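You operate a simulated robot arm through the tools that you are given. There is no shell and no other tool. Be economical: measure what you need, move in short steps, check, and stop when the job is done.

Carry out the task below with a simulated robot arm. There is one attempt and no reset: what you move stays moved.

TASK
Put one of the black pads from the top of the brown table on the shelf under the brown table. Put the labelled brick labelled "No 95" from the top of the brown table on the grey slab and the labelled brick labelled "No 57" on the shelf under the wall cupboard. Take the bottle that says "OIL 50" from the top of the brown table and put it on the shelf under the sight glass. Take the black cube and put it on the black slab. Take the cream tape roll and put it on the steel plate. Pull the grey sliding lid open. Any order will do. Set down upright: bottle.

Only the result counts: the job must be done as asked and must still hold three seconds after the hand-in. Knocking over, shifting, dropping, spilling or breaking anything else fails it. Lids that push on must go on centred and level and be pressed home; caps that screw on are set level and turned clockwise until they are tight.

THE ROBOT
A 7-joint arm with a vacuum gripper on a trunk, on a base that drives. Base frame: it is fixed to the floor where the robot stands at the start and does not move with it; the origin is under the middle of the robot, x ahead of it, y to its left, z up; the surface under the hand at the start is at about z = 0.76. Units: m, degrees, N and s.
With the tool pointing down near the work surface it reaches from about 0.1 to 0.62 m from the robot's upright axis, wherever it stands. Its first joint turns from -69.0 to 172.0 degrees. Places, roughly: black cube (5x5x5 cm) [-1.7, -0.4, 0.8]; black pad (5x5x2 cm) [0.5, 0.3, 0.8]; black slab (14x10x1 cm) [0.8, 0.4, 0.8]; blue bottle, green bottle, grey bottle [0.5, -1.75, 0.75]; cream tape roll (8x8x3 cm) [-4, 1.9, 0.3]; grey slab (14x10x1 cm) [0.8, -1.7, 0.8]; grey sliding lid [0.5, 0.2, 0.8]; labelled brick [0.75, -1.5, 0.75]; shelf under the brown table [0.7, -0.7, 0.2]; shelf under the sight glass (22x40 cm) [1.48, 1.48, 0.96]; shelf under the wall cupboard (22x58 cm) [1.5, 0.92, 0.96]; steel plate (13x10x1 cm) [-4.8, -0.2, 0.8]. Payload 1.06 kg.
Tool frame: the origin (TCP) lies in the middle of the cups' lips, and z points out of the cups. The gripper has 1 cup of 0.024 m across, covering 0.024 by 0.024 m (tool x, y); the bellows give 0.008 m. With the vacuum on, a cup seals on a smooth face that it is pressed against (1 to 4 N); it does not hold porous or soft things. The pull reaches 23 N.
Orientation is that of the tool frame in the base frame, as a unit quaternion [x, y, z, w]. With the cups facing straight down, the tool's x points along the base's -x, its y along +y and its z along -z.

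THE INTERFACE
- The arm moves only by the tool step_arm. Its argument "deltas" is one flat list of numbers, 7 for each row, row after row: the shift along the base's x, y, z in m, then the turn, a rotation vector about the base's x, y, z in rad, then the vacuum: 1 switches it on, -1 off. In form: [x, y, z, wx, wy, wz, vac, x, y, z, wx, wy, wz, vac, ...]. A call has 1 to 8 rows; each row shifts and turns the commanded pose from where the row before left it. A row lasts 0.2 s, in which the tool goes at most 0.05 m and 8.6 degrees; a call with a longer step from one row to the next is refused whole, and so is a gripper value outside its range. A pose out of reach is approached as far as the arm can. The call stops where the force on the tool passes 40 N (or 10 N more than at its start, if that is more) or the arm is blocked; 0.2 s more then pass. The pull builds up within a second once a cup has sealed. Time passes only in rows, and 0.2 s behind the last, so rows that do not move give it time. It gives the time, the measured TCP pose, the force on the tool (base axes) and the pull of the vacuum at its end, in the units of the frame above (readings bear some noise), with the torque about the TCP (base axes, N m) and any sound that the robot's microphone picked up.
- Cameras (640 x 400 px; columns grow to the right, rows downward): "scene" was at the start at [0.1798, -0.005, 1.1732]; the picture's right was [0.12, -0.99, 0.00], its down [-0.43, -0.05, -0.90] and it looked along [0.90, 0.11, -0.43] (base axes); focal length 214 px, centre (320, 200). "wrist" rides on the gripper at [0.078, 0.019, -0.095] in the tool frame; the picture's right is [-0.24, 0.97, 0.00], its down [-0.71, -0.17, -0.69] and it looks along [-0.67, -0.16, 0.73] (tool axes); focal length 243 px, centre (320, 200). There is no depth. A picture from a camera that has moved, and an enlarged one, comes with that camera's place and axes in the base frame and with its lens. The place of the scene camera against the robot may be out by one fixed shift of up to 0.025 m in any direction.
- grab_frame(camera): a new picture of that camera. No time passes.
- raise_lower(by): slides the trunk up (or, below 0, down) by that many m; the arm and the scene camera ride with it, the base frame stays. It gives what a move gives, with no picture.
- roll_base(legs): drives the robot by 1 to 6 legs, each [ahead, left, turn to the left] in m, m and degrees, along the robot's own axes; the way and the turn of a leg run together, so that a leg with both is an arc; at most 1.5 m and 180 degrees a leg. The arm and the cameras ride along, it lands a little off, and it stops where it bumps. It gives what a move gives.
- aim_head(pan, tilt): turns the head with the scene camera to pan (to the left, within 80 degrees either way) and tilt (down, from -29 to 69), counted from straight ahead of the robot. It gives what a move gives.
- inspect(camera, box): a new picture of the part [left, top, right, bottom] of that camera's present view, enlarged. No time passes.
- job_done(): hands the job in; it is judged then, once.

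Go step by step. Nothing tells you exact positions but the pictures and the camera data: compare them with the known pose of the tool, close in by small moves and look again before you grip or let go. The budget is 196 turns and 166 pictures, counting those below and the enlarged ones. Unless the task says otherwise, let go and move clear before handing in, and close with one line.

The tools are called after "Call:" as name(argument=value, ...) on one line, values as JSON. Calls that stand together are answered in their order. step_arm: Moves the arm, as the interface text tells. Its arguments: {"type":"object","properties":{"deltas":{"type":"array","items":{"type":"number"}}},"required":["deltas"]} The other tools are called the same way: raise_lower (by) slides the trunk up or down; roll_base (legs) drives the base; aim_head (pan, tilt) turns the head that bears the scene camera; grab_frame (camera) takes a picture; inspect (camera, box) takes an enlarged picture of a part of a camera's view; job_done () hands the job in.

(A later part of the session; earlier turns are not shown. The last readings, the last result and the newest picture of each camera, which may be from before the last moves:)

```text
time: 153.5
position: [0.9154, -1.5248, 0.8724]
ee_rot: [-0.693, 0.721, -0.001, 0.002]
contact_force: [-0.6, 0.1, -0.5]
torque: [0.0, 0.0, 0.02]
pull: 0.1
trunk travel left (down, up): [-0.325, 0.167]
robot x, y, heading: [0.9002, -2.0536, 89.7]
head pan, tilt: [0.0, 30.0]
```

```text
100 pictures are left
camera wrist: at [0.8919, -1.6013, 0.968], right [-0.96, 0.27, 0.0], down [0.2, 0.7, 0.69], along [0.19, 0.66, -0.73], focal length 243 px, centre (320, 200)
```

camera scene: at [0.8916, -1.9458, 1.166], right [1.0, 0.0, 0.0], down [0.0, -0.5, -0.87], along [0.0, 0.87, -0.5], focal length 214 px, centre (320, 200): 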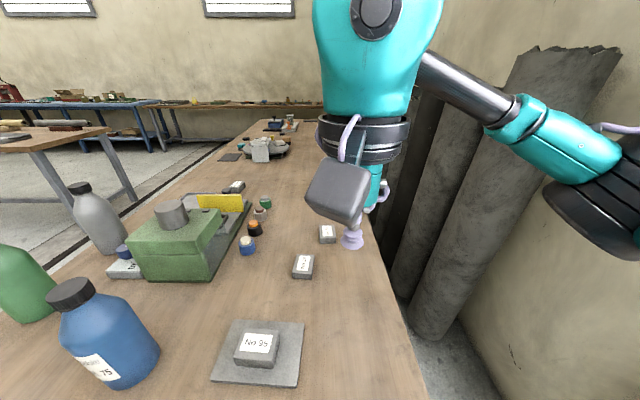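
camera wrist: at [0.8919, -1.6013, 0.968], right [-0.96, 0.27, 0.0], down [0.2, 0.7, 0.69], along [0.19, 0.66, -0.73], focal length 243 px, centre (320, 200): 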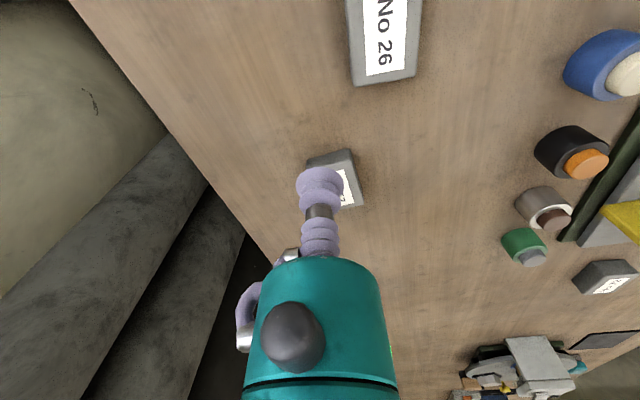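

Call:
step_arm(deltas=[0, 0.03, -0.02, 0, 0, 0, -1, 0, 0.03, -0.02, 0, 0, 0, -1])

Call:
inspect(camera="wrist", box=[160, 60, 480, 260])

```text
time: 154.1
position: [0.9158, -1.4616, 0.8352]
ee_rot: [-0.692, 0.722, -0.001, 0.002]
contact_force: [0.9, -0.7, 0.3]
torque: [0.02, -0.01, 0.0]
pull: 0.1
trunk travel left (down, up): [-0.325, 0.167]
robot x, y, heading: [0.9005, -2.0578, 90.1]
head pan, tilt: [0.0, 30.0]
```

```text
2.00 times, centred on (320, 160) of wrist
camera zoom: at [0.892, -1.5391, 0.9308], right [-0.96, 0.27, 0.0], down [0.2, 0.7, 0.69], along [0.19, 0.66, -0.73], focal length 485 px, centre (320, 280)
```

zoom: 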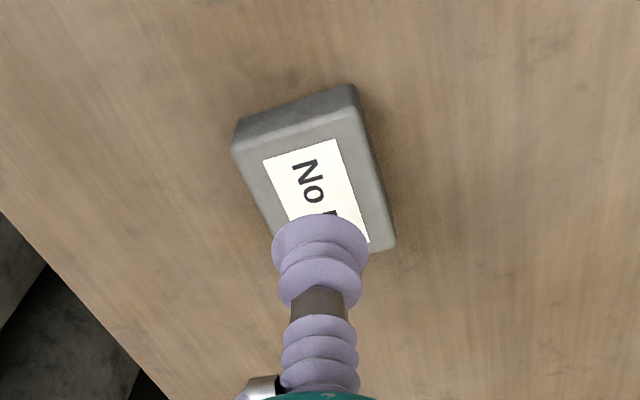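

Call:
step_arm(deltas=[0.003, 0.008, -0.02, 0, 0, 0, 1, 0, 0, -0.015, 0, 0, 0, 1, 0, 0, -0.006, 0, 0, 0, 1, 0, 0, -0.005, 0, 0, 0, 1, 0, 0, 0, 0, 0, 0, 1])

```text
time: 155.3
position: [0.9154, -1.4555, 0.7871]
ee_rot: [-0.692, 0.721, 0.0, 0.003]
contact_force: [0.1, 0.0, 0.1]
torque: [0.0, 0.03, -0.01]
pull: 0.0
trunk travel left (down, up): [-0.325, 0.167]
robot x, y, heading: [0.9003, -2.0565, 89.9]
head pan, tilt: [0.0, 30.0]
```

Call:
step_arm(deltas=[0, 0, -0.004, 0, 0, 0, 1, 0, 0, -0.003, 0, 0, 0, 1, 0, 0, 0, 0, 0, 0, 1, 0, 0, 0, 0, 0, 0, 1])

```text
time: 156.3
position: [0.9157, -1.4545, 0.7819]
ee_rot: [-0.692, 0.721, 0.001, 0.003]
contact_force: [0.2, -0.2, 12.4]
torque: [-0.01, 0.0, 0.03]
pull: 23.0
trunk travel left (down, up): [-0.325, 0.167]
robot x, y, heading: [0.8972, -2.0517, 89.9]
head pan, tilt: [0.0, 30.0]
```

Gripped No 57. Lift, retract and start the drive around the table front.

Call:
step_arm(deltas=[0, 0, 0.02, 0, 0, 0, 1, 0, 0, 0.04, 0, 0, 0, 1, 0, -0.01, 0.045, 0, 0, 0, 1, 0, -0.02, 0.045, 0, 0, 0, 1, 0, -0.04, 0.025, 0, 0, 0, 1, 0, -0.045, 0.02, 0, 0, 0, 1, 0, -0.045, 0.02, 0, 0, 0, 1, 0, -0.045, 0.02, 0, 0, 0, 1])

Call:
roll_base(legs=[[-0.17, 0, 0], [0, 0.75, 0], [0.37, 0.5, 0]])

```text
time: 158.1
position: [0.9148, -1.6577, 1.0148]
ee_rot: [-0.692, 0.722, -0.001, 0.003]
contact_force: [0.3, 0.6, -1.0]
torque: [-0.03, 0.0, -0.01]
pull: 23.5
trunk travel left (down, up): [-0.325, 0.167]
robot x, y, heading: [0.898, -2.0563, 89.9]
head pan, tilt: [0.0, 30.0]
```

```text
time: 170.7
position: [-0.3438, -1.4537, 1.0148]
ee_rot: [-0.696, 0.718, -0.001, 0.003]
contact_force: [0.4, -0.2, -0.6]
torque: [-0.03, -0.04, 0.0]
pull: 22.6
trunk travel left (down, up): [-0.325, 0.167]
robot x, y, heading: [-0.3568, -1.8522, 90.4]
head pan, tilt: [0.0, 30.0]
```

Drive along the table front to its left side.

Call:
roll_base(legs=[[1.4, 0, 0], [1.3, 0, 0]])

Call:
aim_head(pan=0, tilt=15)

Call:
grab_frame(camera="scene")

Call:
aim_head(pan=-60, tilt=15)

Call:
grab_frame(camera="scene")

```text
time: 183.8
position: [-0.3254, 1.2497, 1.0142]
ee_rot: [-0.694, 0.72, 0.0, 0.003]
contact_force: [0.5, 1.1, -1.3]
torque: [0.0, 0.02, 0.0]
pull: 22.9
trunk travel left (down, up): [-0.325, 0.167]
robot x, y, heading: [-0.3369, 0.8534, 89.8]
head pan, tilt: [0.0, 30.0]
```

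```text
time: 184.6
position: [-0.326, 1.2497, 1.0148]
ee_rot: [-0.693, 0.721, -0.001, 0.003]
contact_force: [-0.7, -0.1, -0.4]
torque: [-0.03, 0.01, 0.02]
pull: 22.5
trunk travel left (down, up): [-0.325, 0.167]
robot x, y, heading: [-0.3427, 0.8519, 90.1]
head pan, tilt: [0.0, 15.0]
```

```text
98 pictures are left
camera scene: at [-0.3486, 1.0253, 1.1903], right [1.0, 0.0, 0.0], down [0.0, -0.26, -0.97], along [0.0, 0.97, -0.26], focal length 214 px, centre (320, 200)
```

scene: 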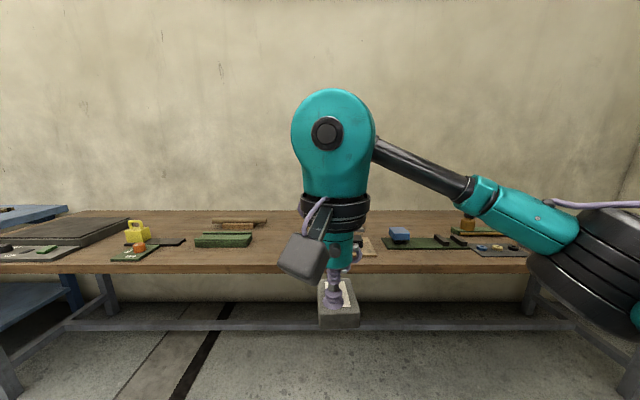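

```text
time: 185.9
position: [-0.3254, 1.2494, 1.0144]
ee_rot: [-0.693, 0.721, -0.001, 0.003]
contact_force: [-0.1, 0.3, -1.0]
torque: [0.02, -0.03, 0.01]
pull: 23.2
trunk travel left (down, up): [-0.325, 0.167]
robot x, y, heading: [-0.3406, 0.8518, 89.8]
head pan, tilt: [-60.0, 15.0]
```

```text
97 pictures are left
camera scene: at [-0.2677, 0.9786, 1.1904], right [0.5, -0.87, 0.0], down [-0.22, -0.13, -0.97], along [0.84, 0.48, -0.26], focal length 214 px, centre (320, 200)
```

scene: 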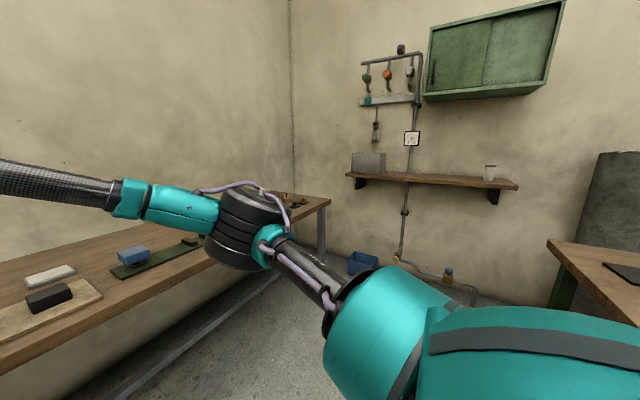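

Call:
inspect(camera="scene", box=[330, 20, 570, 220])

```text
2.00 times, centred on (450, 120) of scene
camera zoom: at [-0.2677, 0.9786, 1.1904], right [0.5, -0.87, 0.0], down [-0.22, -0.13, -0.97], along [0.84, 0.48, -0.26], focal length 429 px, centre (60, 360)
```

zoom: 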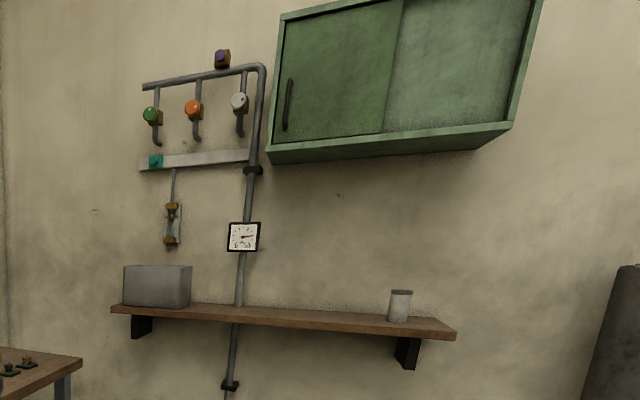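

The wall shelf is one plank: the cupboard part at y≈0.63–1.21, the sight-glass part at y≈1.28–1.68 with a grey box on it. I raise the trunk, turn to the wall and approach for the brick.

Call:
raise_lower(by=0.16)

Call:
roll_base(legs=[[0, 0, -90], [1.2, 0.08, 0]])

Call:
aim_head(pan=0, tilt=30)

Call:
grab_frame(camera="scene")

Call:
grab_frame(camera="wrist")

```text
time: 187.7
position: [-0.3255, 1.2495, 1.174]
ee_rot: [-0.693, 0.721, -0.001, 0.003]
contact_force: [-0.2, 0.0, -1.0]
torque: [-0.02, 0.0, -0.02]
pull: 22.7
trunk travel left (down, up): [-0.485, 0.007]
robot x, y, heading: [-0.3439, 0.8531, 89.8]
head pan, tilt: [-60.0, 15.0]
```

```text
time: 197.7
position: [1.2614, 0.8498, 1.1751]
ee_rot: [0.042, 0.999, -0.003, 0.001]
contact_force: [-1.4, -0.2, -0.6]
torque: [0.03, 0.03, -0.04]
pull: 22.2
trunk travel left (down, up): [-0.485, 0.007]
robot x, y, heading: [0.8642, 0.885, -2.3]
head pan, tilt: [-60.0, 15.0]
```

```text
time: 199.0
position: [1.2614, 0.8484, 1.1747]
ee_rot: [0.042, 0.999, -0.003, 0.002]
contact_force: [-0.7, 0.4, -1.1]
torque: [-0.03, 0.04, 0.01]
pull: 22.5
trunk travel left (down, up): [-0.485, 0.007]
robot x, y, heading: [0.8662, 0.8793, -2.5]
head pan, tilt: [0.0, 30.0]
```

```text
95 pictures are left
camera scene: at [0.9564, 0.8613, 1.3416], right [-0.05, -1.0, 0.0], down [-0.5, 0.02, -0.87], along [0.87, -0.04, -0.5], focal length 214 px, centre (320, 200)
```

scene: 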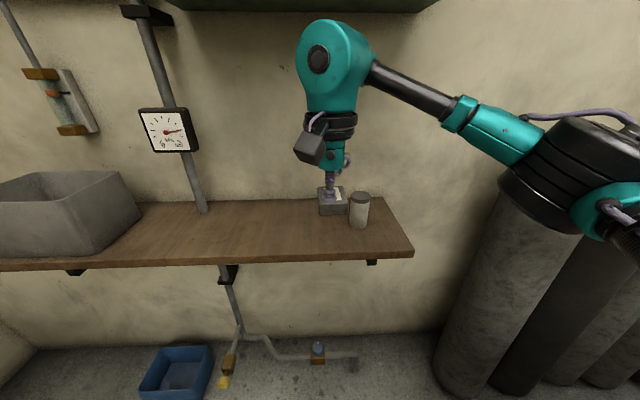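

```text
94 pictures are left
camera wrist: at [1.184, 0.8755, 1.2696], right [0.32, 0.95, 0.0], down [0.69, -0.23, 0.69], along [0.65, -0.22, -0.73], focal length 243 px, centre (320, 200)
```

wrist: 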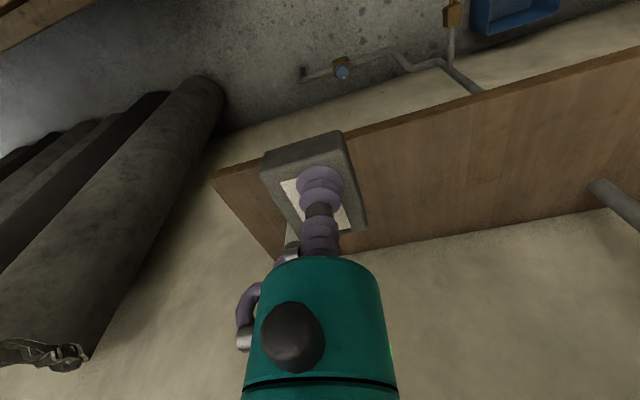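

Shelf's right end is at y≈0.63, front edge x≈1.35. I lower to just above shelf height (staying clear of the cupboard), drive in 0.1 m and extend.

Call:
step_arm(deltas=[-0.02, 0.02, -0.04, 0, 0, 0, 1, 0, 0.02, -0.04, 0, 0, 0, 1, 0, 0.02, -0.035, 0, 0, 0, 1])

Call:
roll_base(legs=[[0.1, 0, 2]])

Call:
step_arm(deltas=[0.04, 0.005, 0, 0, 0, 0, 1, 0.04, 0.005, 0, 0, 0, 0, 1, 0.03, 0.005, 0, 0, 0, 0, 1])

Call:
grab_frame(camera="wrist")

Call:
grab_frame(camera="scene")

```text
time: 199.8
position: [1.2401, 0.9099, 1.0576]
ee_rot: [0.041, 0.999, -0.003, 0.001]
contact_force: [-0.2, -0.1, -0.4]
torque: [0.0, 0.0, -0.03]
pull: 22.7
trunk travel left (down, up): [-0.485, 0.007]
robot x, y, heading: [0.8644, 0.8811, -2.5]
head pan, tilt: [0.0, 30.0]
```

```text
time: 201.0
position: [1.3372, 0.9198, 1.0583]
ee_rot: [0.025, 1.0, -0.002, 0.001]
contact_force: [0.8, 0.1, -0.5]
torque: [0.0, 0.02, -0.02]
pull: 22.7
trunk travel left (down, up): [-0.485, 0.007]
robot x, y, heading: [0.966, 0.8801, -0.7]
head pan, tilt: [0.0, 30.0]
```

```text
time: 201.8
position: [1.4463, 0.9349, 1.0574]
ee_rot: [0.025, 1.0, -0.002, 0.002]
contact_force: [-0.4, 0.3, -0.1]
torque: [0.0, 0.03, -0.01]
pull: 22.8
trunk travel left (down, up): [-0.485, 0.007]
robot x, y, heading: [0.9617, 0.8795, -0.4]
head pan, tilt: [0.0, 30.0]
```

```text
93 pictures are left
camera wrist: at [1.3687, 0.9598, 1.1524], right [0.28, 0.96, 0.0], down [0.7, -0.2, 0.69], along [0.66, -0.2, -0.73], focal length 243 px, centre (320, 200)
```

wrist: 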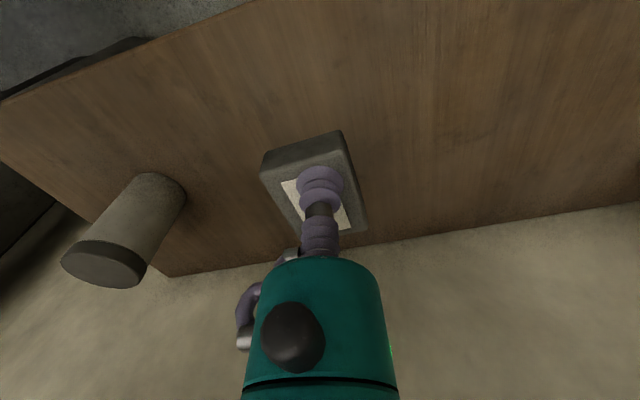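

```text
92 pictures are left
camera scene: at [1.0549, 0.8624, 1.3416], right [-0.01, -1.0, 0.0], down [-0.5, 0.01, -0.87], along [0.87, -0.01, -0.5], focal length 214 px, centre (320, 200)
```

scene: 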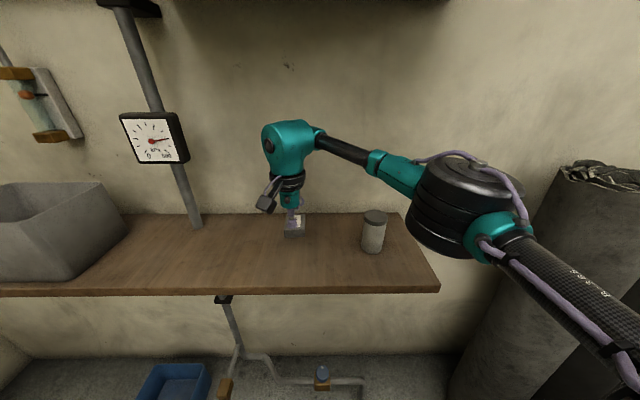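

Over the shelf. Lower.

Call:
step_arm(deltas=[0, 0, -0.03, 0, 0, 0, 1, 0, 0, -0.015, 0, 0, 0, 1, 0, 0, -0.008, 0, 0, 0, 1, 0, 0, -0.006, 0, 0, 0, 1, 0, 0, -0.004, 0, 0, 0, 1])

Call:
inspect(camera="scene", box=[220, 180, 380, 280])

```text
time: 203.0
position: [1.4473, 0.9335, 0.9956]
ee_rot: [0.024, 1.0, -0.002, 0.001]
contact_force: [-0.2, -0.7, -1.5]
torque: [-0.01, 0.04, -0.04]
pull: 22.6
trunk travel left (down, up): [-0.485, 0.007]
robot x, y, heading: [0.962, 0.879, -0.5]
head pan, tilt: [0.0, 30.0]
```

```text
4.00 times, centred on (300, 230) of scene
camera zoom: at [1.0547, 0.8619, 1.3416], right [-0.01, -1.0, 0.0], down [-0.5, 0.01, -0.87], along [0.87, -0.01, -0.5], focal length 858 px, centre (400, 80)
```

zoom: 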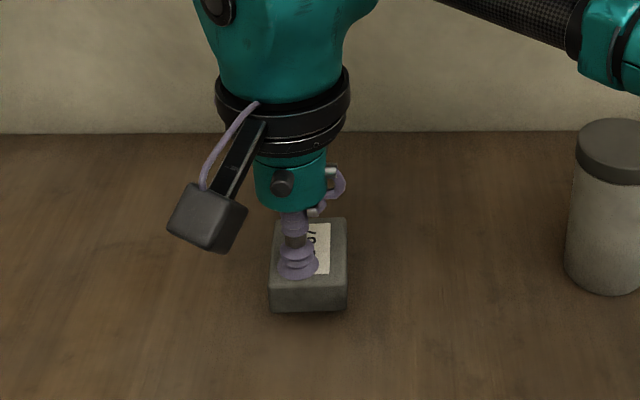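

Call:
step_arm(deltas=[0, 0, -0.004, 0, 0, 0, 1, 0, 0, -0.004, 0, 0, 0, 1, 0, 0, -0.003, 0, 0, 0, 1])

```text
time: 203.8
position: [1.4477, 0.9343, 0.9847]
ee_rot: [0.026, 1.0, -0.001, 0.001]
contact_force: [0.1, -0.1, -0.5]
torque: [0.0, -0.01, 0.02]
pull: 22.7
trunk travel left (down, up): [-0.485, 0.007]
robot x, y, heading: [0.961, 0.8809, -0.6]
head pan, tilt: [0.0, 30.0]
```

Call:
step_arm(deltas=[0, 0, -0.004, 0, 0, 0, 1, 0, 0, -0.003, 0, 0, 0, 1, 0, 0, -0.003, 0, 0, 0, 1])

```text
time: 204.6
position: [1.4462, 0.9348, 0.9739]
ee_rot: [0.025, 1.0, -0.002, 0.002]
contact_force: [0.8, 0.3, -1.3]
torque: [0.0, 0.02, -0.03]
pull: 22.9
trunk travel left (down, up): [-0.485, 0.007]
robot x, y, heading: [0.9606, 0.8797, -0.6]
head pan, tilt: [0.0, 30.0]
```

Call:
step_arm(deltas=[0, 0, -0.004, 0, 0, 0, 1, 0, 0, -0.003, 0, 0, 0, 1, 0, 0, -0.003, 0, 0, 0, 1, 0, 0, -0.003, 0, 0, 0, 1])

Call:
inspect(camera="scene", box=[220, 180, 380, 280])

```text
time: 205.6
position: [1.4459, 0.9331, 0.9641]
ee_rot: [0.026, 1.0, -0.001, 0.004]
contact_force: [5.7, -2.2, 32.7]
torque: [0.03, 0.11, -0.04]
pull: 23.2
trunk travel left (down, up): [-0.485, 0.007]
robot x, y, heading: [0.9636, 0.8764, -0.6]
head pan, tilt: [0.0, 30.0]
```

```text
4.00 times, centred on (300, 230) of scene
camera zoom: at [1.0526, 0.8614, 1.3421], right [-0.01, -1.0, 0.0], down [-0.5, 0.01, -0.87], along [0.87, -0.01, -0.5], focal length 858 px, centre (400, 80)
```

zoom: 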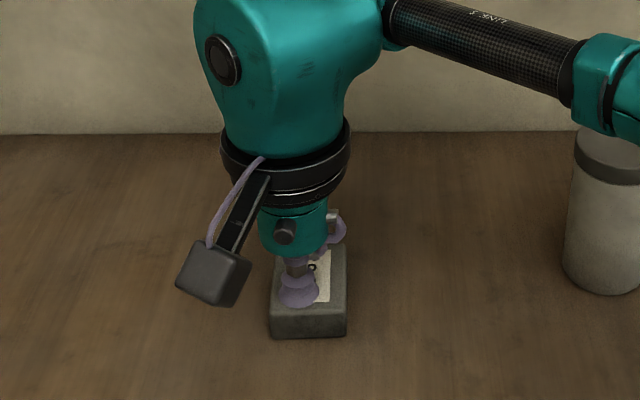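

Down on the shelf (top ≈0.937). Release and back away.

Call:
step_arm(deltas=[0, 0, 0.006, 0, 0, 0, -1, 0, 0, 0, 0, 0, 0, -1, 0, 0, 0, 0, 0, 0, -1, 0, 0, 0.02, 0, 0, 0, -1, 0, 0, 0.04, 0, 0, 0, -1, -0.04, 0, 0.02, 0, 0, 0, -1, -0.045, 0, 0.01, 0, 0, 0, -1, -0.045, 0, 0, 0, 0, 0, -1])

Call:
roll_base(legs=[[-0.15, 0, 0]])

Call:
aim_head(pan=25, tilt=25)

Call:
grab_frame(camera="scene")

Call:
grab_frame(camera="wrist")

```text
time: 207.4
position: [1.317, 0.9354, 1.0615]
ee_rot: [0.025, 1.0, -0.003, 0.002]
contact_force: [-0.4, -0.3, 1.3]
torque: [0.02, -0.01, 0.05]
pull: 0.0
trunk travel left (down, up): [-0.485, 0.007]
robot x, y, heading: [0.9662, 0.8804, -0.5]
head pan, tilt: [0.0, 30.0]
```

```text
time: 208.7
position: [1.1706, 0.9366, 1.0611]
ee_rot: [0.025, 1.0, -0.003, 0.003]
contact_force: [-0.2, 0.2, -0.1]
torque: [0.02, -0.01, -0.02]
pull: 0.1
trunk travel left (down, up): [-0.485, 0.007]
robot x, y, heading: [0.818, 0.8799, -0.5]
head pan, tilt: [0.0, 30.0]
```

```text
time: 209.6
position: [1.1717, 0.9381, 1.0613]
ee_rot: [0.025, 1.0, -0.003, 0.002]
contact_force: [1.0, 0.4, -1.2]
torque: [0.01, 0.0, 0.0]
pull: 0.1
trunk travel left (down, up): [-0.485, 0.007]
robot x, y, heading: [0.8148, 0.8804, -0.4]
head pan, tilt: [25.0, 25.0]
```

```text
89 pictures are left
camera scene: at [0.9018, 0.9026, 1.3495], right [0.41, -0.91, 0.0], down [-0.39, -0.17, -0.91], along [0.83, 0.37, -0.42], focal length 214 px, centre (320, 200)
```

scene: 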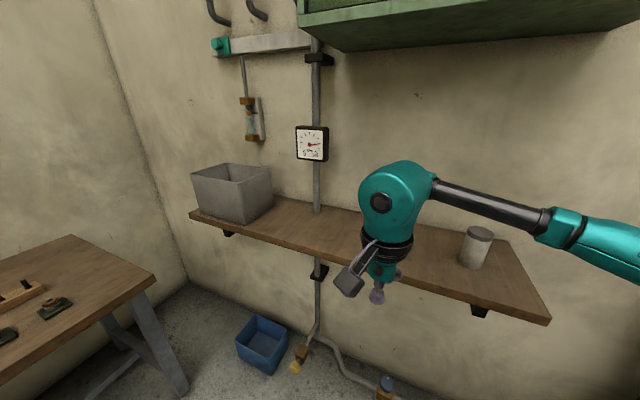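

```text
88 pictures are left
camera wrist: at [1.0933, 0.9608, 1.156], right [0.28, 0.96, 0.0], down [0.7, -0.2, 0.69], along [0.66, -0.2, -0.73], focal length 243 px, centre (320, 200)
```

wrist: 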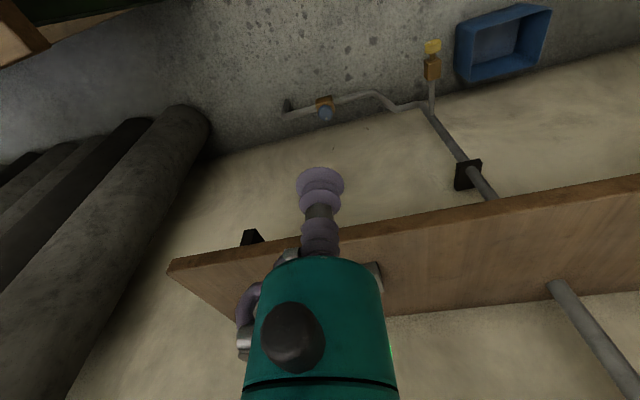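

Brick 57 is placed. The free spot on the sight-glass part is y≈1.28–1.42, between the pipe and the grey box. Now I fetch the OIL 50 bottle from the front side.

Call:
roll_base(legs=[[-1.2, 0, 0], [0, -1.3, 0], [0, -1.25, 0]])

Call:
aim_head(pan=0, tilt=35)

Call:
grab_frame(camera="scene")

```text
time: 237.5
position: [0.0404, -1.5687, 1.0612]
ee_rot: [0.0, 1.0, -0.004, 0.002]
contact_force: [-0.1, -0.3, 0.1]
torque: [0.01, 0.0, -0.01]
pull: 0.0
trunk travel left (down, up): [-0.485, 0.007]
robot x, y, heading: [-0.3089, -1.6411, 2.0]
head pan, tilt: [25.0, 25.0]
```

```text
time: 238.4
position: [0.0417, -1.5699, 1.0615]
ee_rot: [0.0, 1.0, -0.003, 0.002]
contact_force: [0.0, 0.1, -0.1]
torque: [-0.02, 0.02, 0.0]
pull: 0.0
trunk travel left (down, up): [-0.485, 0.007]
robot x, y, heading: [-0.3069, -1.6396, 2.2]
head pan, tilt: [0.0, 35.0]
```

```text
87 pictures are left
camera scene: at [-0.2206, -1.6549, 1.3338], right [0.04, -1.0, 0.0], down [-0.57, -0.02, -0.82], along [0.82, 0.03, -0.57], focal length 214 px, centre (320, 200)
```

scene: 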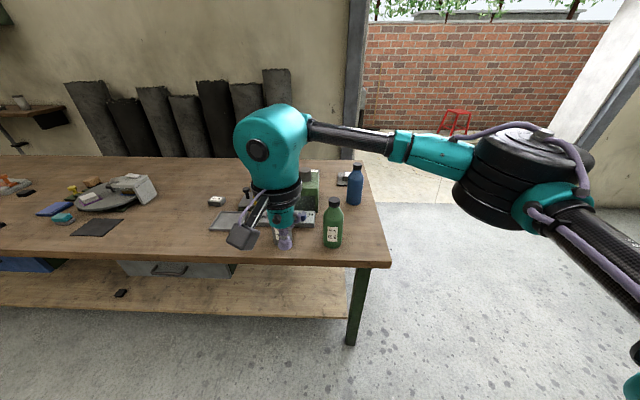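

Call:
roll_base(legs=[[0.18, -0.04, -2]])

Call:
step_arm(deltas=[0.035, -0.02, 0, 0, 0, 0, -1, 0.035, -0.02, -0.01, 0, 0, 0, -1, 0.035, -0.02, -0.02, 0, 0, 0, -1])

Call:
grab_frame(camera="wrist")

```text
time: 239.9
position: [0.219, -1.6169, 1.0613]
ee_rot: [0.016, 1.0, -0.003, 0.002]
contact_force: [0.5, -0.6, -0.2]
torque: [0.05, 0.01, 0.0]
pull: 0.1
trunk travel left (down, up): [-0.485, 0.007]
robot x, y, heading: [-0.1351, -1.6786, 0.3]
head pan, tilt: [0.0, 35.0]
```

```text
time: 240.7
position: [0.3233, -1.6771, 1.0297]
ee_rot: [0.016, 1.0, -0.001, 0.002]
contact_force: [0.4, 0.3, -1.0]
torque: [0.03, 0.03, 0.01]
pull: 0.1
trunk travel left (down, up): [-0.485, 0.007]
robot x, y, heading: [-0.1367, -1.6773, 0.3]
head pan, tilt: [0.0, 35.0]
```

```text
86 pictures are left
camera wrist: at [0.2456, -1.6545, 1.1238], right [0.27, 0.96, 0.0], down [0.7, -0.19, 0.69], along [0.66, -0.19, -0.73], focal length 243 px, centre (320, 200)
```

wrist: 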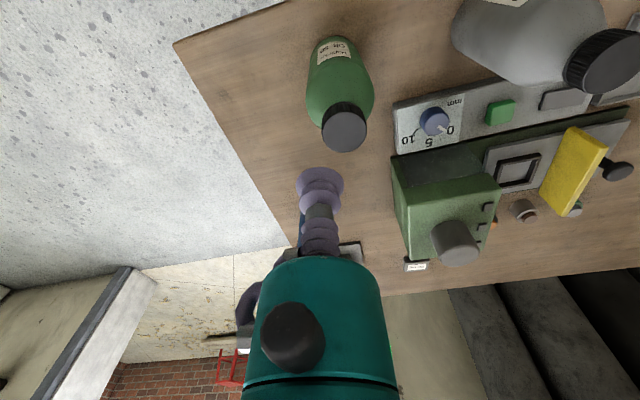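

Call:
step_arm(deltas=[0.02, 0.014, -0.03, 0, 0, 0, -1])

Call:
inspect(camera="wrist", box=[160, 60, 480, 260])

Call:
inspect(camera="scene", box=[240, 120, 480, 270])

```text
time: 241.1
position: [0.3464, -1.6626, 1.0001]
ee_rot: [0.017, 1.0, -0.003, 0.002]
contact_force: [-0.6, 0.3, -0.1]
torque: [-0.01, -0.01, 0.0]
pull: 0.1
trunk travel left (down, up): [-0.485, 0.007]
robot x, y, heading: [-0.1341, -1.6779, 0.4]
head pan, tilt: [0.0, 35.0]
```

```text
2.00 times, centred on (320, 160) of wrist
camera zoom: at [0.2678, -1.6393, 1.0949], right [0.27, 0.96, 0.0], down [0.7, -0.19, 0.69], along [0.66, -0.19, -0.73], focal length 485 px, centre (320, 280)
```

zoom: 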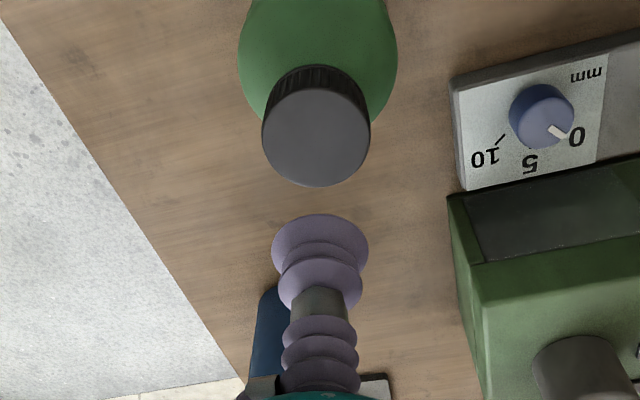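

```text
2.67 times, centred on (360, 195) of scene
camera zoom: at [-0.0442, -1.6937, 1.3337], right [0.01, -1.0, 0.0], down [-0.57, 0.0, -0.82], along [0.82, 0.0, -0.57], focal length 572 px, centre (213, 213)
```

zoom: 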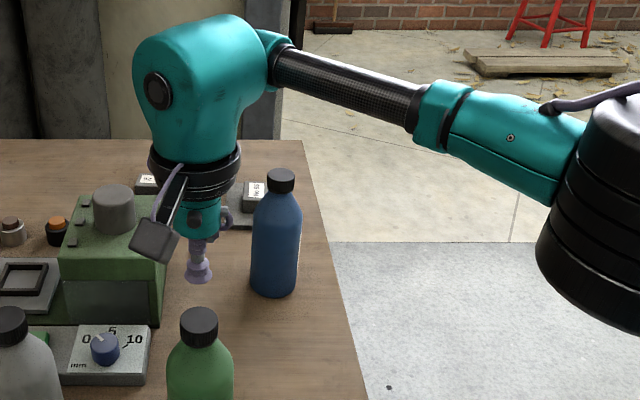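

Cap top at ≈(0.350,-1.664,0.925). Descend with vacuum.

Call:
step_arm(deltas=[0.004, -0.002, -0.035, 0, 0, 0, 1, 0, 0, -0.025, 0, 0, 0, 1, 0, 0, -0.008, 0, 0, 0, 1, 0, 0, -0.005, 0, 0, 0, 1, 0, 0, -0.003, 0, 0, 0, 1, 0, 0, -0.002, 0, 0, 0, 1, 0, 0, 0, 0, 0, 0, 1])

```text
time: 242.0
position: [0.3546, -1.6607, 0.9428]
ee_rot: [0.017, 1.0, 0.005, 0.009]
contact_force: [1.1, -0.9, 26.9]
torque: [0.04, 0.09, 0.09]
pull: 0.0
trunk travel left (down, up): [-0.485, 0.007]
robot x, y, heading: [-0.1363, -1.6788, 0.5]
head pan, tilt: [0.0, 35.0]
stopped in row 4: the force on the tool passed its limit at 44 N (the readings are from after the stop); the commanded pose is now the measured one
```

Call:
step_arm(deltas=[0, 0, 0.003, 0, 0, 0, 1, 0, 0, 0, 0, 0, 0, 1, 0, 0, 0, 0, 0, 0, 1])

Call:
inspect(camera="wrist", box=[160, 60, 480, 260])

Call:
inspect(camera="scene", box=[240, 150, 400, 250])

```text
time: 242.8
position: [0.3528, -1.6618, 0.9421]
ee_rot: [0.017, 1.0, 0.003, 0.007]
contact_force: [1.6, -3.4, 25.7]
torque: [0.07, 0.09, -0.05]
pull: 0.0
trunk travel left (down, up): [-0.485, 0.007]
robot x, y, heading: [-0.1321, -1.6757, 0.3]
head pan, tilt: [0.0, 35.0]
```

```text
2.00 times, centred on (320, 160) of wrist
camera zoom: at [0.2732, -1.6394, 1.037], right [0.27, 0.96, 0.01], down [0.69, -0.2, 0.69], along [0.67, -0.18, -0.72], focal length 485 px, centre (320, 280)
```

zoom: 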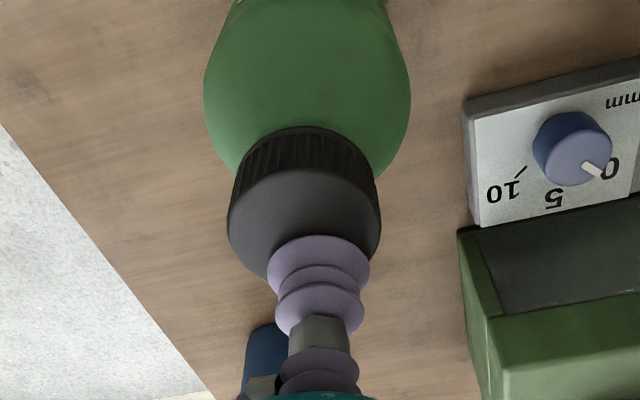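

```text
4.00 times, centred on (320, 200) of scene
camera zoom: at [-0.0464, -1.6946, 1.334], right [0.01, -1.0, 0.0], down [-0.57, 0.0, -0.82], along [0.82, 0.01, -0.57], focal length 858 px, centre (320, 200)
```

zoom: 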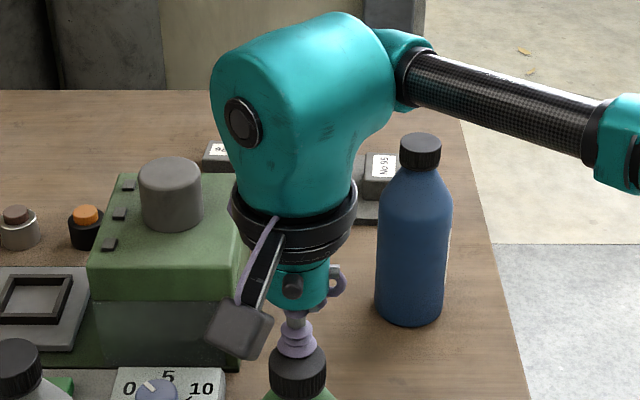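

The cup sits off the cap's edge in +x; lift, shift back 11 mm and retry.

Call:
step_arm(deltas=[0, 0, 0.012, 0, 0, 0, -1, 0, 0, 0.01, 0, 0, 0, -1, -0.012, 0, 0, 0, 0, 0, -1])

Call:
inspect(camera="wrist", box=[160, 60, 480, 260])

```text
time: 243.6
position: [0.3407, -1.6609, 0.9606]
ee_rot: [0.016, 1.0, 0.002, 0.005]
contact_force: [0.5, -0.4, 0.5]
torque: [0.0, 0.03, 0.0]
pull: 0.0
trunk travel left (down, up): [-0.485, 0.007]
robot x, y, heading: [-0.1351, -1.6757, 0.1]
head pan, tilt: [0.0, 35.0]
```

```text
2.00 times, centred on (320, 160) of wrist
camera zoom: at [0.2615, -1.6394, 1.0562], right [0.27, 0.96, 0.01], down [0.69, -0.2, 0.69], along [0.67, -0.18, -0.72], focal length 485 px, centre (320, 280)
```

zoom: 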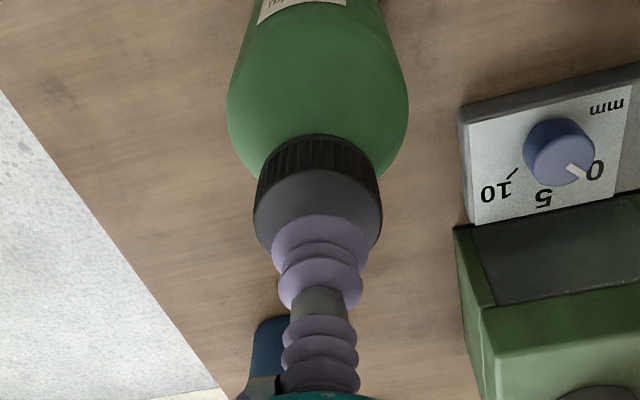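

Now centred. Descend gently.

Call:
step_arm(deltas=[0, 0, -0.008, 0, 0.01, 0, 1, 0, 0, -0.005, 0, 0, 0, 1, 0, 0, -0.004, 0, 0, 0, 1, 0, 0, -0.002, 0, 0, 0, 1, 0, 0, 0, 0, 0, 0, 1])

```text
time: 244.8
position: [0.3415, -1.6615, 0.9463]
ee_rot: [0.017, 1.0, 0.002, 0.002]
contact_force: [2.0, 0.1, 19.6]
torque: [0.01, 0.04, -0.02]
pull: 23.2
trunk travel left (down, up): [-0.485, 0.007]
robot x, y, heading: [-0.1349, -1.6794, 0.4]
head pan, tilt: [0.0, 35.0]
```

Sealed. Lift straight up.

Call:
step_arm(deltas=[0, 0, 0.01, 0, 0, 0, 1, 0, 0, 0.02, 0, 0, 0, 1, 0, 0, 0.03, 0, 0, 0, 1, 0, 0, 0.03, 0, 0, 0, 1, -0.01, 0, 0.035, 0, 0, 0, 1, -0.02, 0, 0.035, 0, 0, 0, 1, -0.03, 0, 0.03, 0, 0, 0, 1, -0.03, 0, 0.03, 0, 0, 0, 1])

Call:
roll_base(legs=[[-0.25, 0, 0]])

Call:
grab_frame(camera="scene")

```text
time: 246.6
position: [0.251, -1.6604, 1.1649]
ee_rot: [0.017, 1.0, 0.001, 0.001]
contact_force: [0.6, -0.2, -4.8]
torque: [-0.01, 0.0, 0.01]
pull: 22.7
trunk travel left (down, up): [-0.485, 0.007]
robot x, y, heading: [-0.1372, -1.6813, 0.3]
head pan, tilt: [0.0, 35.0]
```

```text
time: 248.4
position: [0.0046, -1.6606, 1.1642]
ee_rot: [0.016, 1.0, 0.002, 0.001]
contact_force: [-0.5, 0.3, -4.4]
torque: [0.04, -0.01, 0.03]
pull: 23.2
trunk travel left (down, up): [-0.485, 0.007]
robot x, y, heading: [-0.3811, -1.6837, 0.4]
head pan, tilt: [0.0, 35.0]
```

```text
80 pictures are left
camera scene: at [-0.2919, -1.6957, 1.3338], right [0.01, -1.0, 0.0], down [-0.57, 0.0, -0.82], along [0.82, 0.01, -0.57], focal length 214 px, centre (320, 200)
```

scene: 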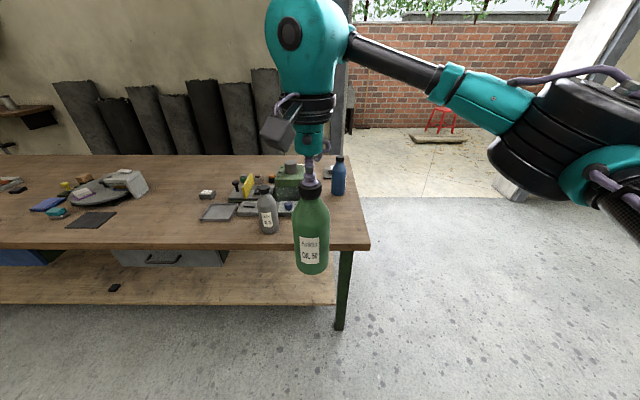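

Held upright. Strafe left to y≈1.3 and then forward.

Call:
roll_base(legs=[[0, 1.5, 0], [0, 1.48, 0]])

Call:
roll_base(legs=[[1.1, 0, 0]])

Call:
aim_head(pan=15, tilt=28)

Call:
grab_frame(camera="scene")

Call:
grab_frame(camera="wrist")

```text
time: 274.6
position: [0.0207, 1.3229, 1.1638]
ee_rot: [0.036, 0.999, 0.002, 0.001]
contact_force: [-0.3, -0.5, -5.1]
torque: [-0.01, -0.02, -0.02]
pull: 22.8
trunk travel left (down, up): [-0.485, 0.007]
robot x, y, heading: [-0.3663, 1.3226, -1.9]
head pan, tilt: [0.0, 35.0]
```

```text
time: 280.3
position: [1.1417, 1.2788, 1.164]
ee_rot: [0.039, 0.999, 0.001, 0.001]
contact_force: [0.6, -0.2, -5.0]
torque: [-0.03, -0.01, -0.02]
pull: 22.3
trunk travel left (down, up): [-0.485, 0.007]
robot x, y, heading: [0.7548, 1.278, -2.5]
head pan, tilt: [0.0, 35.0]
```

```text
time: 281.1
position: [1.1408, 1.2808, 1.1638]
ee_rot: [0.039, 0.999, 0.002, 0.001]
contact_force: [-0.6, 0.0, -5.4]
torque: [0.02, -0.01, 0.03]
pull: 22.4
trunk travel left (down, up): [-0.485, 0.007]
robot x, y, heading: [0.7519, 1.2802, -2.2]
head pan, tilt: [15.0, 28.0]
```

```text
79 pictures are left
camera scene: at [0.8443, 1.2833, 1.3447], right [0.22, -0.98, 0.0], down [-0.46, -0.1, -0.88], along [0.86, 0.19, -0.47], focal length 214 px, centre (320, 200)
```

scene: 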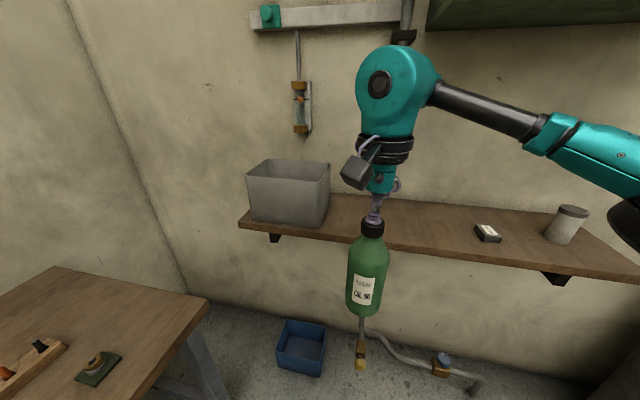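

```text
78 pictures are left
camera wrist: at [1.0638, 1.3054, 1.2588], right [0.31, 0.95, 0.0], down [0.69, -0.23, 0.69], along [0.65, -0.21, -0.73], focal length 243 px, centre (320, 200)
```

wrist: 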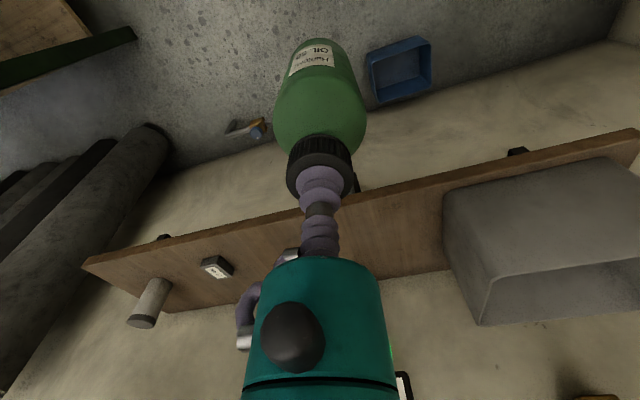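

Free spot confirmed; target bottle at (1.46, 1.345). Drive in 0.2 m and extend.

Call:
step_arm(deltas=[0, 0.03, 0, 0, 0, 0, 1, 0, 0.03, 0, 0, 0, 0, 1])

Call:
roll_base(legs=[[0.2, 0.01, 2]])

Call:
grab_frame(camera="wrist")

Call:
grab_frame(camera="scene")

```text
time: 281.7
position: [1.1402, 1.3412, 1.1658]
ee_rot: [0.04, 0.999, 0.002, 0.001]
contact_force: [-0.4, 0.3, -5.7]
torque: [0.01, -0.01, 0.0]
pull: 22.7
trunk travel left (down, up): [-0.485, 0.007]
robot x, y, heading: [0.7558, 1.2814, -2.2]
head pan, tilt: [15.0, 28.0]
```

```text
time: 283.3
position: [1.3412, 1.3592, 1.1651]
ee_rot: [0.022, 1.0, 0.002, 0.0]
contact_force: [0.1, -0.7, -5.1]
torque: [-0.02, 0.02, 0.01]
pull: 22.4
trunk travel left (down, up): [-0.485, 0.007]
robot x, y, heading: [0.9568, 1.2844, -0.2]
head pan, tilt: [15.0, 28.0]
```

```text
77 pictures are left
camera wrist: at [1.2638, 1.3821, 1.2603], right [0.28, 0.96, 0.0], down [0.7, -0.2, 0.68], along [0.66, -0.19, -0.73], focal length 243 px, centre (320, 200)
```

wrist: 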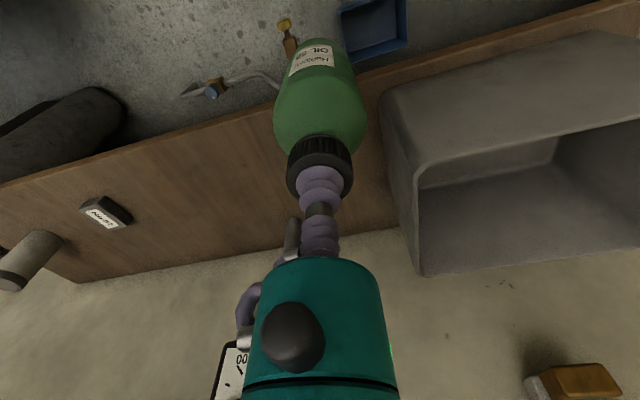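

```text
76 pictures are left
camera scene: at [1.0469, 1.2919, 1.3446], right [0.25, -0.97, 0.0], down [-0.45, -0.12, -0.88], along [0.85, 0.22, -0.47], focal length 214 px, centre (320, 200)
```

scene: 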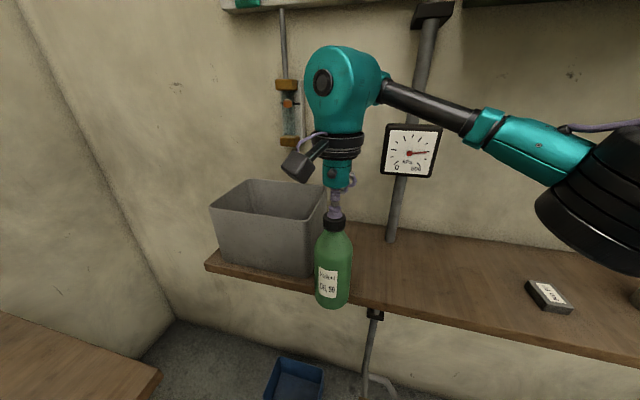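

Call:
step_arm(deltas=[0.03, -0.008, 0, 0, 0, 0, 1, 0.03, -0.006, 0, 0, 0, 0, 1, 0.03, -0.004, 0, 0, 0, 0, 1, 0.025, 0, 0, 0, 0, 0, 1])

Call:
grab_frame(camera="wrist")

Call:
grab_frame(camera="scene")

```text
time: 284.3
position: [1.4563, 1.3417, 1.1662]
ee_rot: [0.022, 1.0, 0.001, 0.0]
contact_force: [0.3, -0.5, -5.4]
torque: [0.03, 0.05, 0.03]
pull: 22.8
trunk travel left (down, up): [-0.485, 0.007]
robot x, y, heading: [0.9544, 1.2835, -0.5]
head pan, tilt: [15.0, 28.0]
```

```text
75 pictures are left
camera wrist: at [1.3774, 1.3648, 1.261], right [0.28, 0.96, 0.0], down [0.7, -0.2, 0.69], along [0.66, -0.19, -0.73], focal length 243 px, centre (320, 200)
```

wrist: 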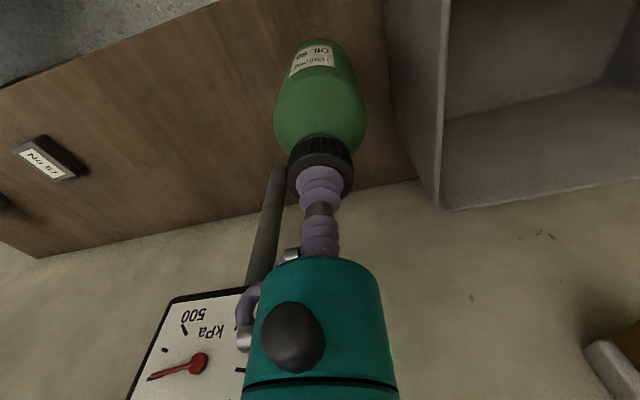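

```text
74 pictures are left
camera scene: at [1.0462, 1.2925, 1.3447], right [0.25, -0.97, 0.0], down [-0.45, -0.12, -0.88], along [0.85, 0.22, -0.47], focal length 214 px, centre (320, 200)
```

scene: 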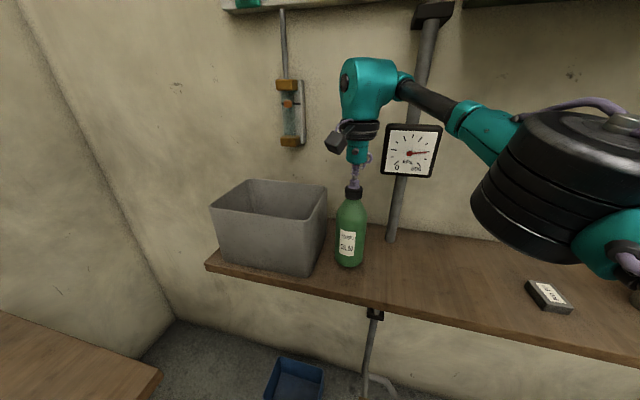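

Bottle is between the pipe and grey box, clear of the gauge. Lower gently.

Call:
step_arm(deltas=[0, 0, -0.015, 0, 0, 0, 1, 0, 0, -0.01, 0, 0, 0, 1, 0, 0, -0.006, 0, 0, 0, 1, 0, 0, -0.004, 0, 0, 0, 1, 0, 0, -0.003, 0, 0, 0, 1])

```text
time: 285.7
position: [1.4555, 1.3402, 1.133]
ee_rot: [0.023, 1.0, 0.006, 0.005]
contact_force: [4.4, -1.1, 26.1]
torque: [-0.09, 0.16, 0.09]
pull: 23.2
trunk travel left (down, up): [-0.485, 0.007]
robot x, y, heading: [0.9565, 1.2809, -0.2]
head pan, tilt: [15.0, 28.0]
stopped in row 5: the force on the tool passed its limit at 41 N (the readings are from after the stop); the commanded pose is now the measured one
```

Call:
step_arm(deltas=[0, 0, 0.004, 0, 0, 0, 1, 0, 0, 0, 0, 0, 0, 1])

Call:
inspect(camera="scene", box=[260, 130, 420, 290])

```text
time: 286.3
position: [1.4567, 1.3399, 1.1337]
ee_rot: [0.023, 1.0, 0.003, 0.002]
contact_force: [2.6, -0.6, 8.1]
torque: [-0.01, 0.07, -0.03]
pull: 23.5
trunk travel left (down, up): [-0.485, 0.007]
robot x, y, heading: [0.9565, 1.2849, -0.2]
head pan, tilt: [15.0, 28.0]
```

```text
2.50 times, centred on (340, 210) of scene
camera zoom: at [1.0458, 1.2918, 1.3446], right [0.25, -0.97, 0.0], down [-0.45, -0.12, -0.88], along [0.85, 0.22, -0.47], focal length 536 px, centre (270, 175)
```

zoom: 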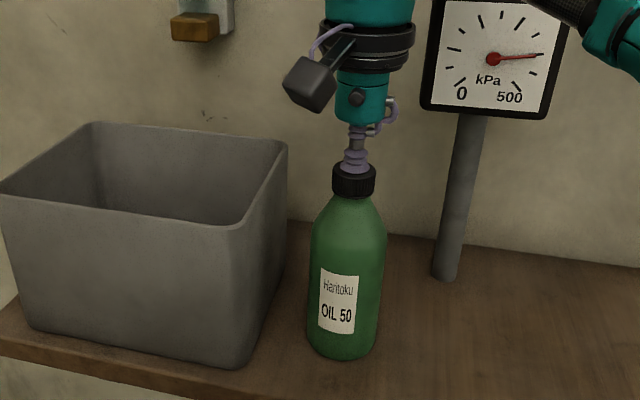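

Standing upright. Release and lift straight up, then retreat.

Call:
step_arm(deltas=[0, 0, 0.001, 0, 0, 0, -1, 0, 0, 0, 0, 0, 0, -1, 0, 0, 0, 0, 0, 0, -1, 0, 0, 0, 0, 0, 0, -1, 0, 0, 0.01, 0, 0, 0, -1, 0, 0, 0.02, 0, 0, 0, -1, 0, 0, 0.03, 0, 0, 0, -1])

Call:
inspect(camera="scene", box=[260, 130, 420, 290])

```text
time: 287.9
position: [1.4562, 1.3424, 1.1957]
ee_rot: [0.023, 1.0, 0.003, 0.003]
contact_force: [-0.5, -0.2, 0.0]
torque: [0.01, 0.0, -0.02]
pull: 0.0
trunk travel left (down, up): [-0.485, 0.007]
robot x, y, heading: [0.955, 1.2854, -0.6]
head pan, tilt: [15.0, 28.0]
```

```text
2.50 times, centred on (340, 210) of scene
camera zoom: at [1.0453, 1.2923, 1.3448], right [0.25, -0.97, 0.0], down [-0.45, -0.12, -0.88], along [0.85, 0.22, -0.47], focal length 536 px, centre (270, 175)
```

zoom: 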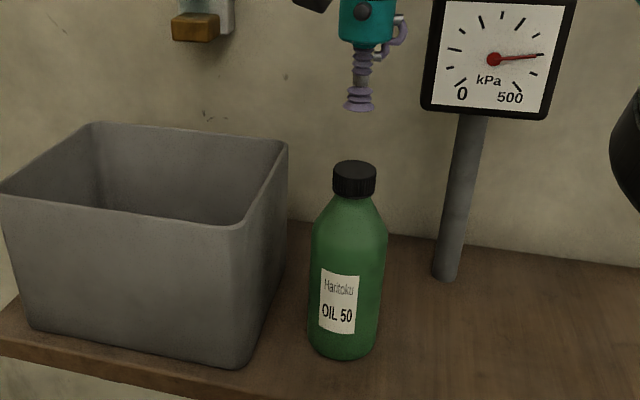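

Bottle done. Retract and drive toward the black cube's area near (-1.7,-0.4).

Call:
step_arm(deltas=[-0.03, -0.005, 0.01, 0, 0, 0, -1, -0.045, 0, 0, 0, 0, 0, -1, -0.045, 0, 0, 0, 0, 0, -1, -0.045, 0, 0, 0, 0, 0, -1])

Call:
roll_base(legs=[[-1.3, 0, 0], [0, -1.4, 0], [0, 0, 175]])

Call:
aim_head(pan=0, tilt=25)

Call:
grab_frame(camera="scene")

```text
time: 288.9
position: [1.2902, 1.3367, 1.206]
ee_rot: [0.024, 1.0, 0.004, 0.002]
contact_force: [-0.1, 0.4, -0.6]
torque: [0.01, -0.03, -0.01]
pull: 0.1
trunk travel left (down, up): [-0.485, 0.007]
robot x, y, heading: [0.954, 1.2845, -0.2]
head pan, tilt: [15.0, 28.0]
```

```text
time: 314.7
position: [-0.7241, -0.1175, 1.2072]
ee_rot: [0.998, -0.067, -0.002, 0.003]
contact_force: [-1.0, 0.8, -0.4]
torque: [0.0, 0.01, 0.0]
pull: 0.1
trunk travel left (down, up): [-0.485, 0.007]
robot x, y, heading: [-0.3838, -0.0939, 174.8]
head pan, tilt: [15.0, 28.0]
```

```text
time: 315.4
position: [-0.7248, -0.1188, 1.2053]
ee_rot: [0.998, -0.067, -0.004, 0.003]
contact_force: [1.1, 0.3, 0.8]
torque: [-0.07, 0.03, 0.0]
pull: 0.1
trunk travel left (down, up): [-0.485, 0.007]
robot x, y, heading: [-0.3863, -0.0919, 174.6]
head pan, tilt: [0.0, 25.0]
```

```text
71 pictures are left
camera scene: at [-0.4947, -0.1021, 1.3495], right [0.09, 1.0, 0.0], down [0.42, -0.04, -0.91], along [-0.9, 0.09, -0.42], focal length 214 px, centre (320, 200)
```

scene: 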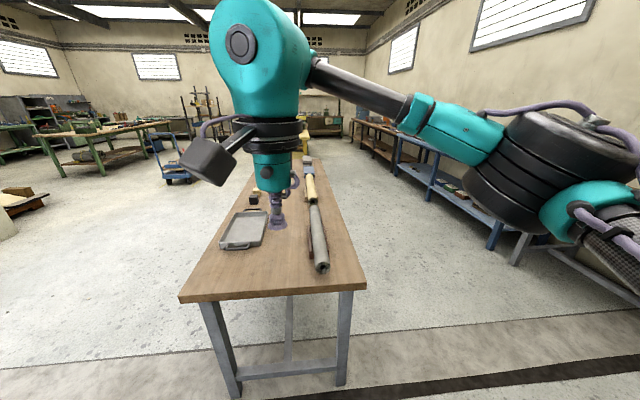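

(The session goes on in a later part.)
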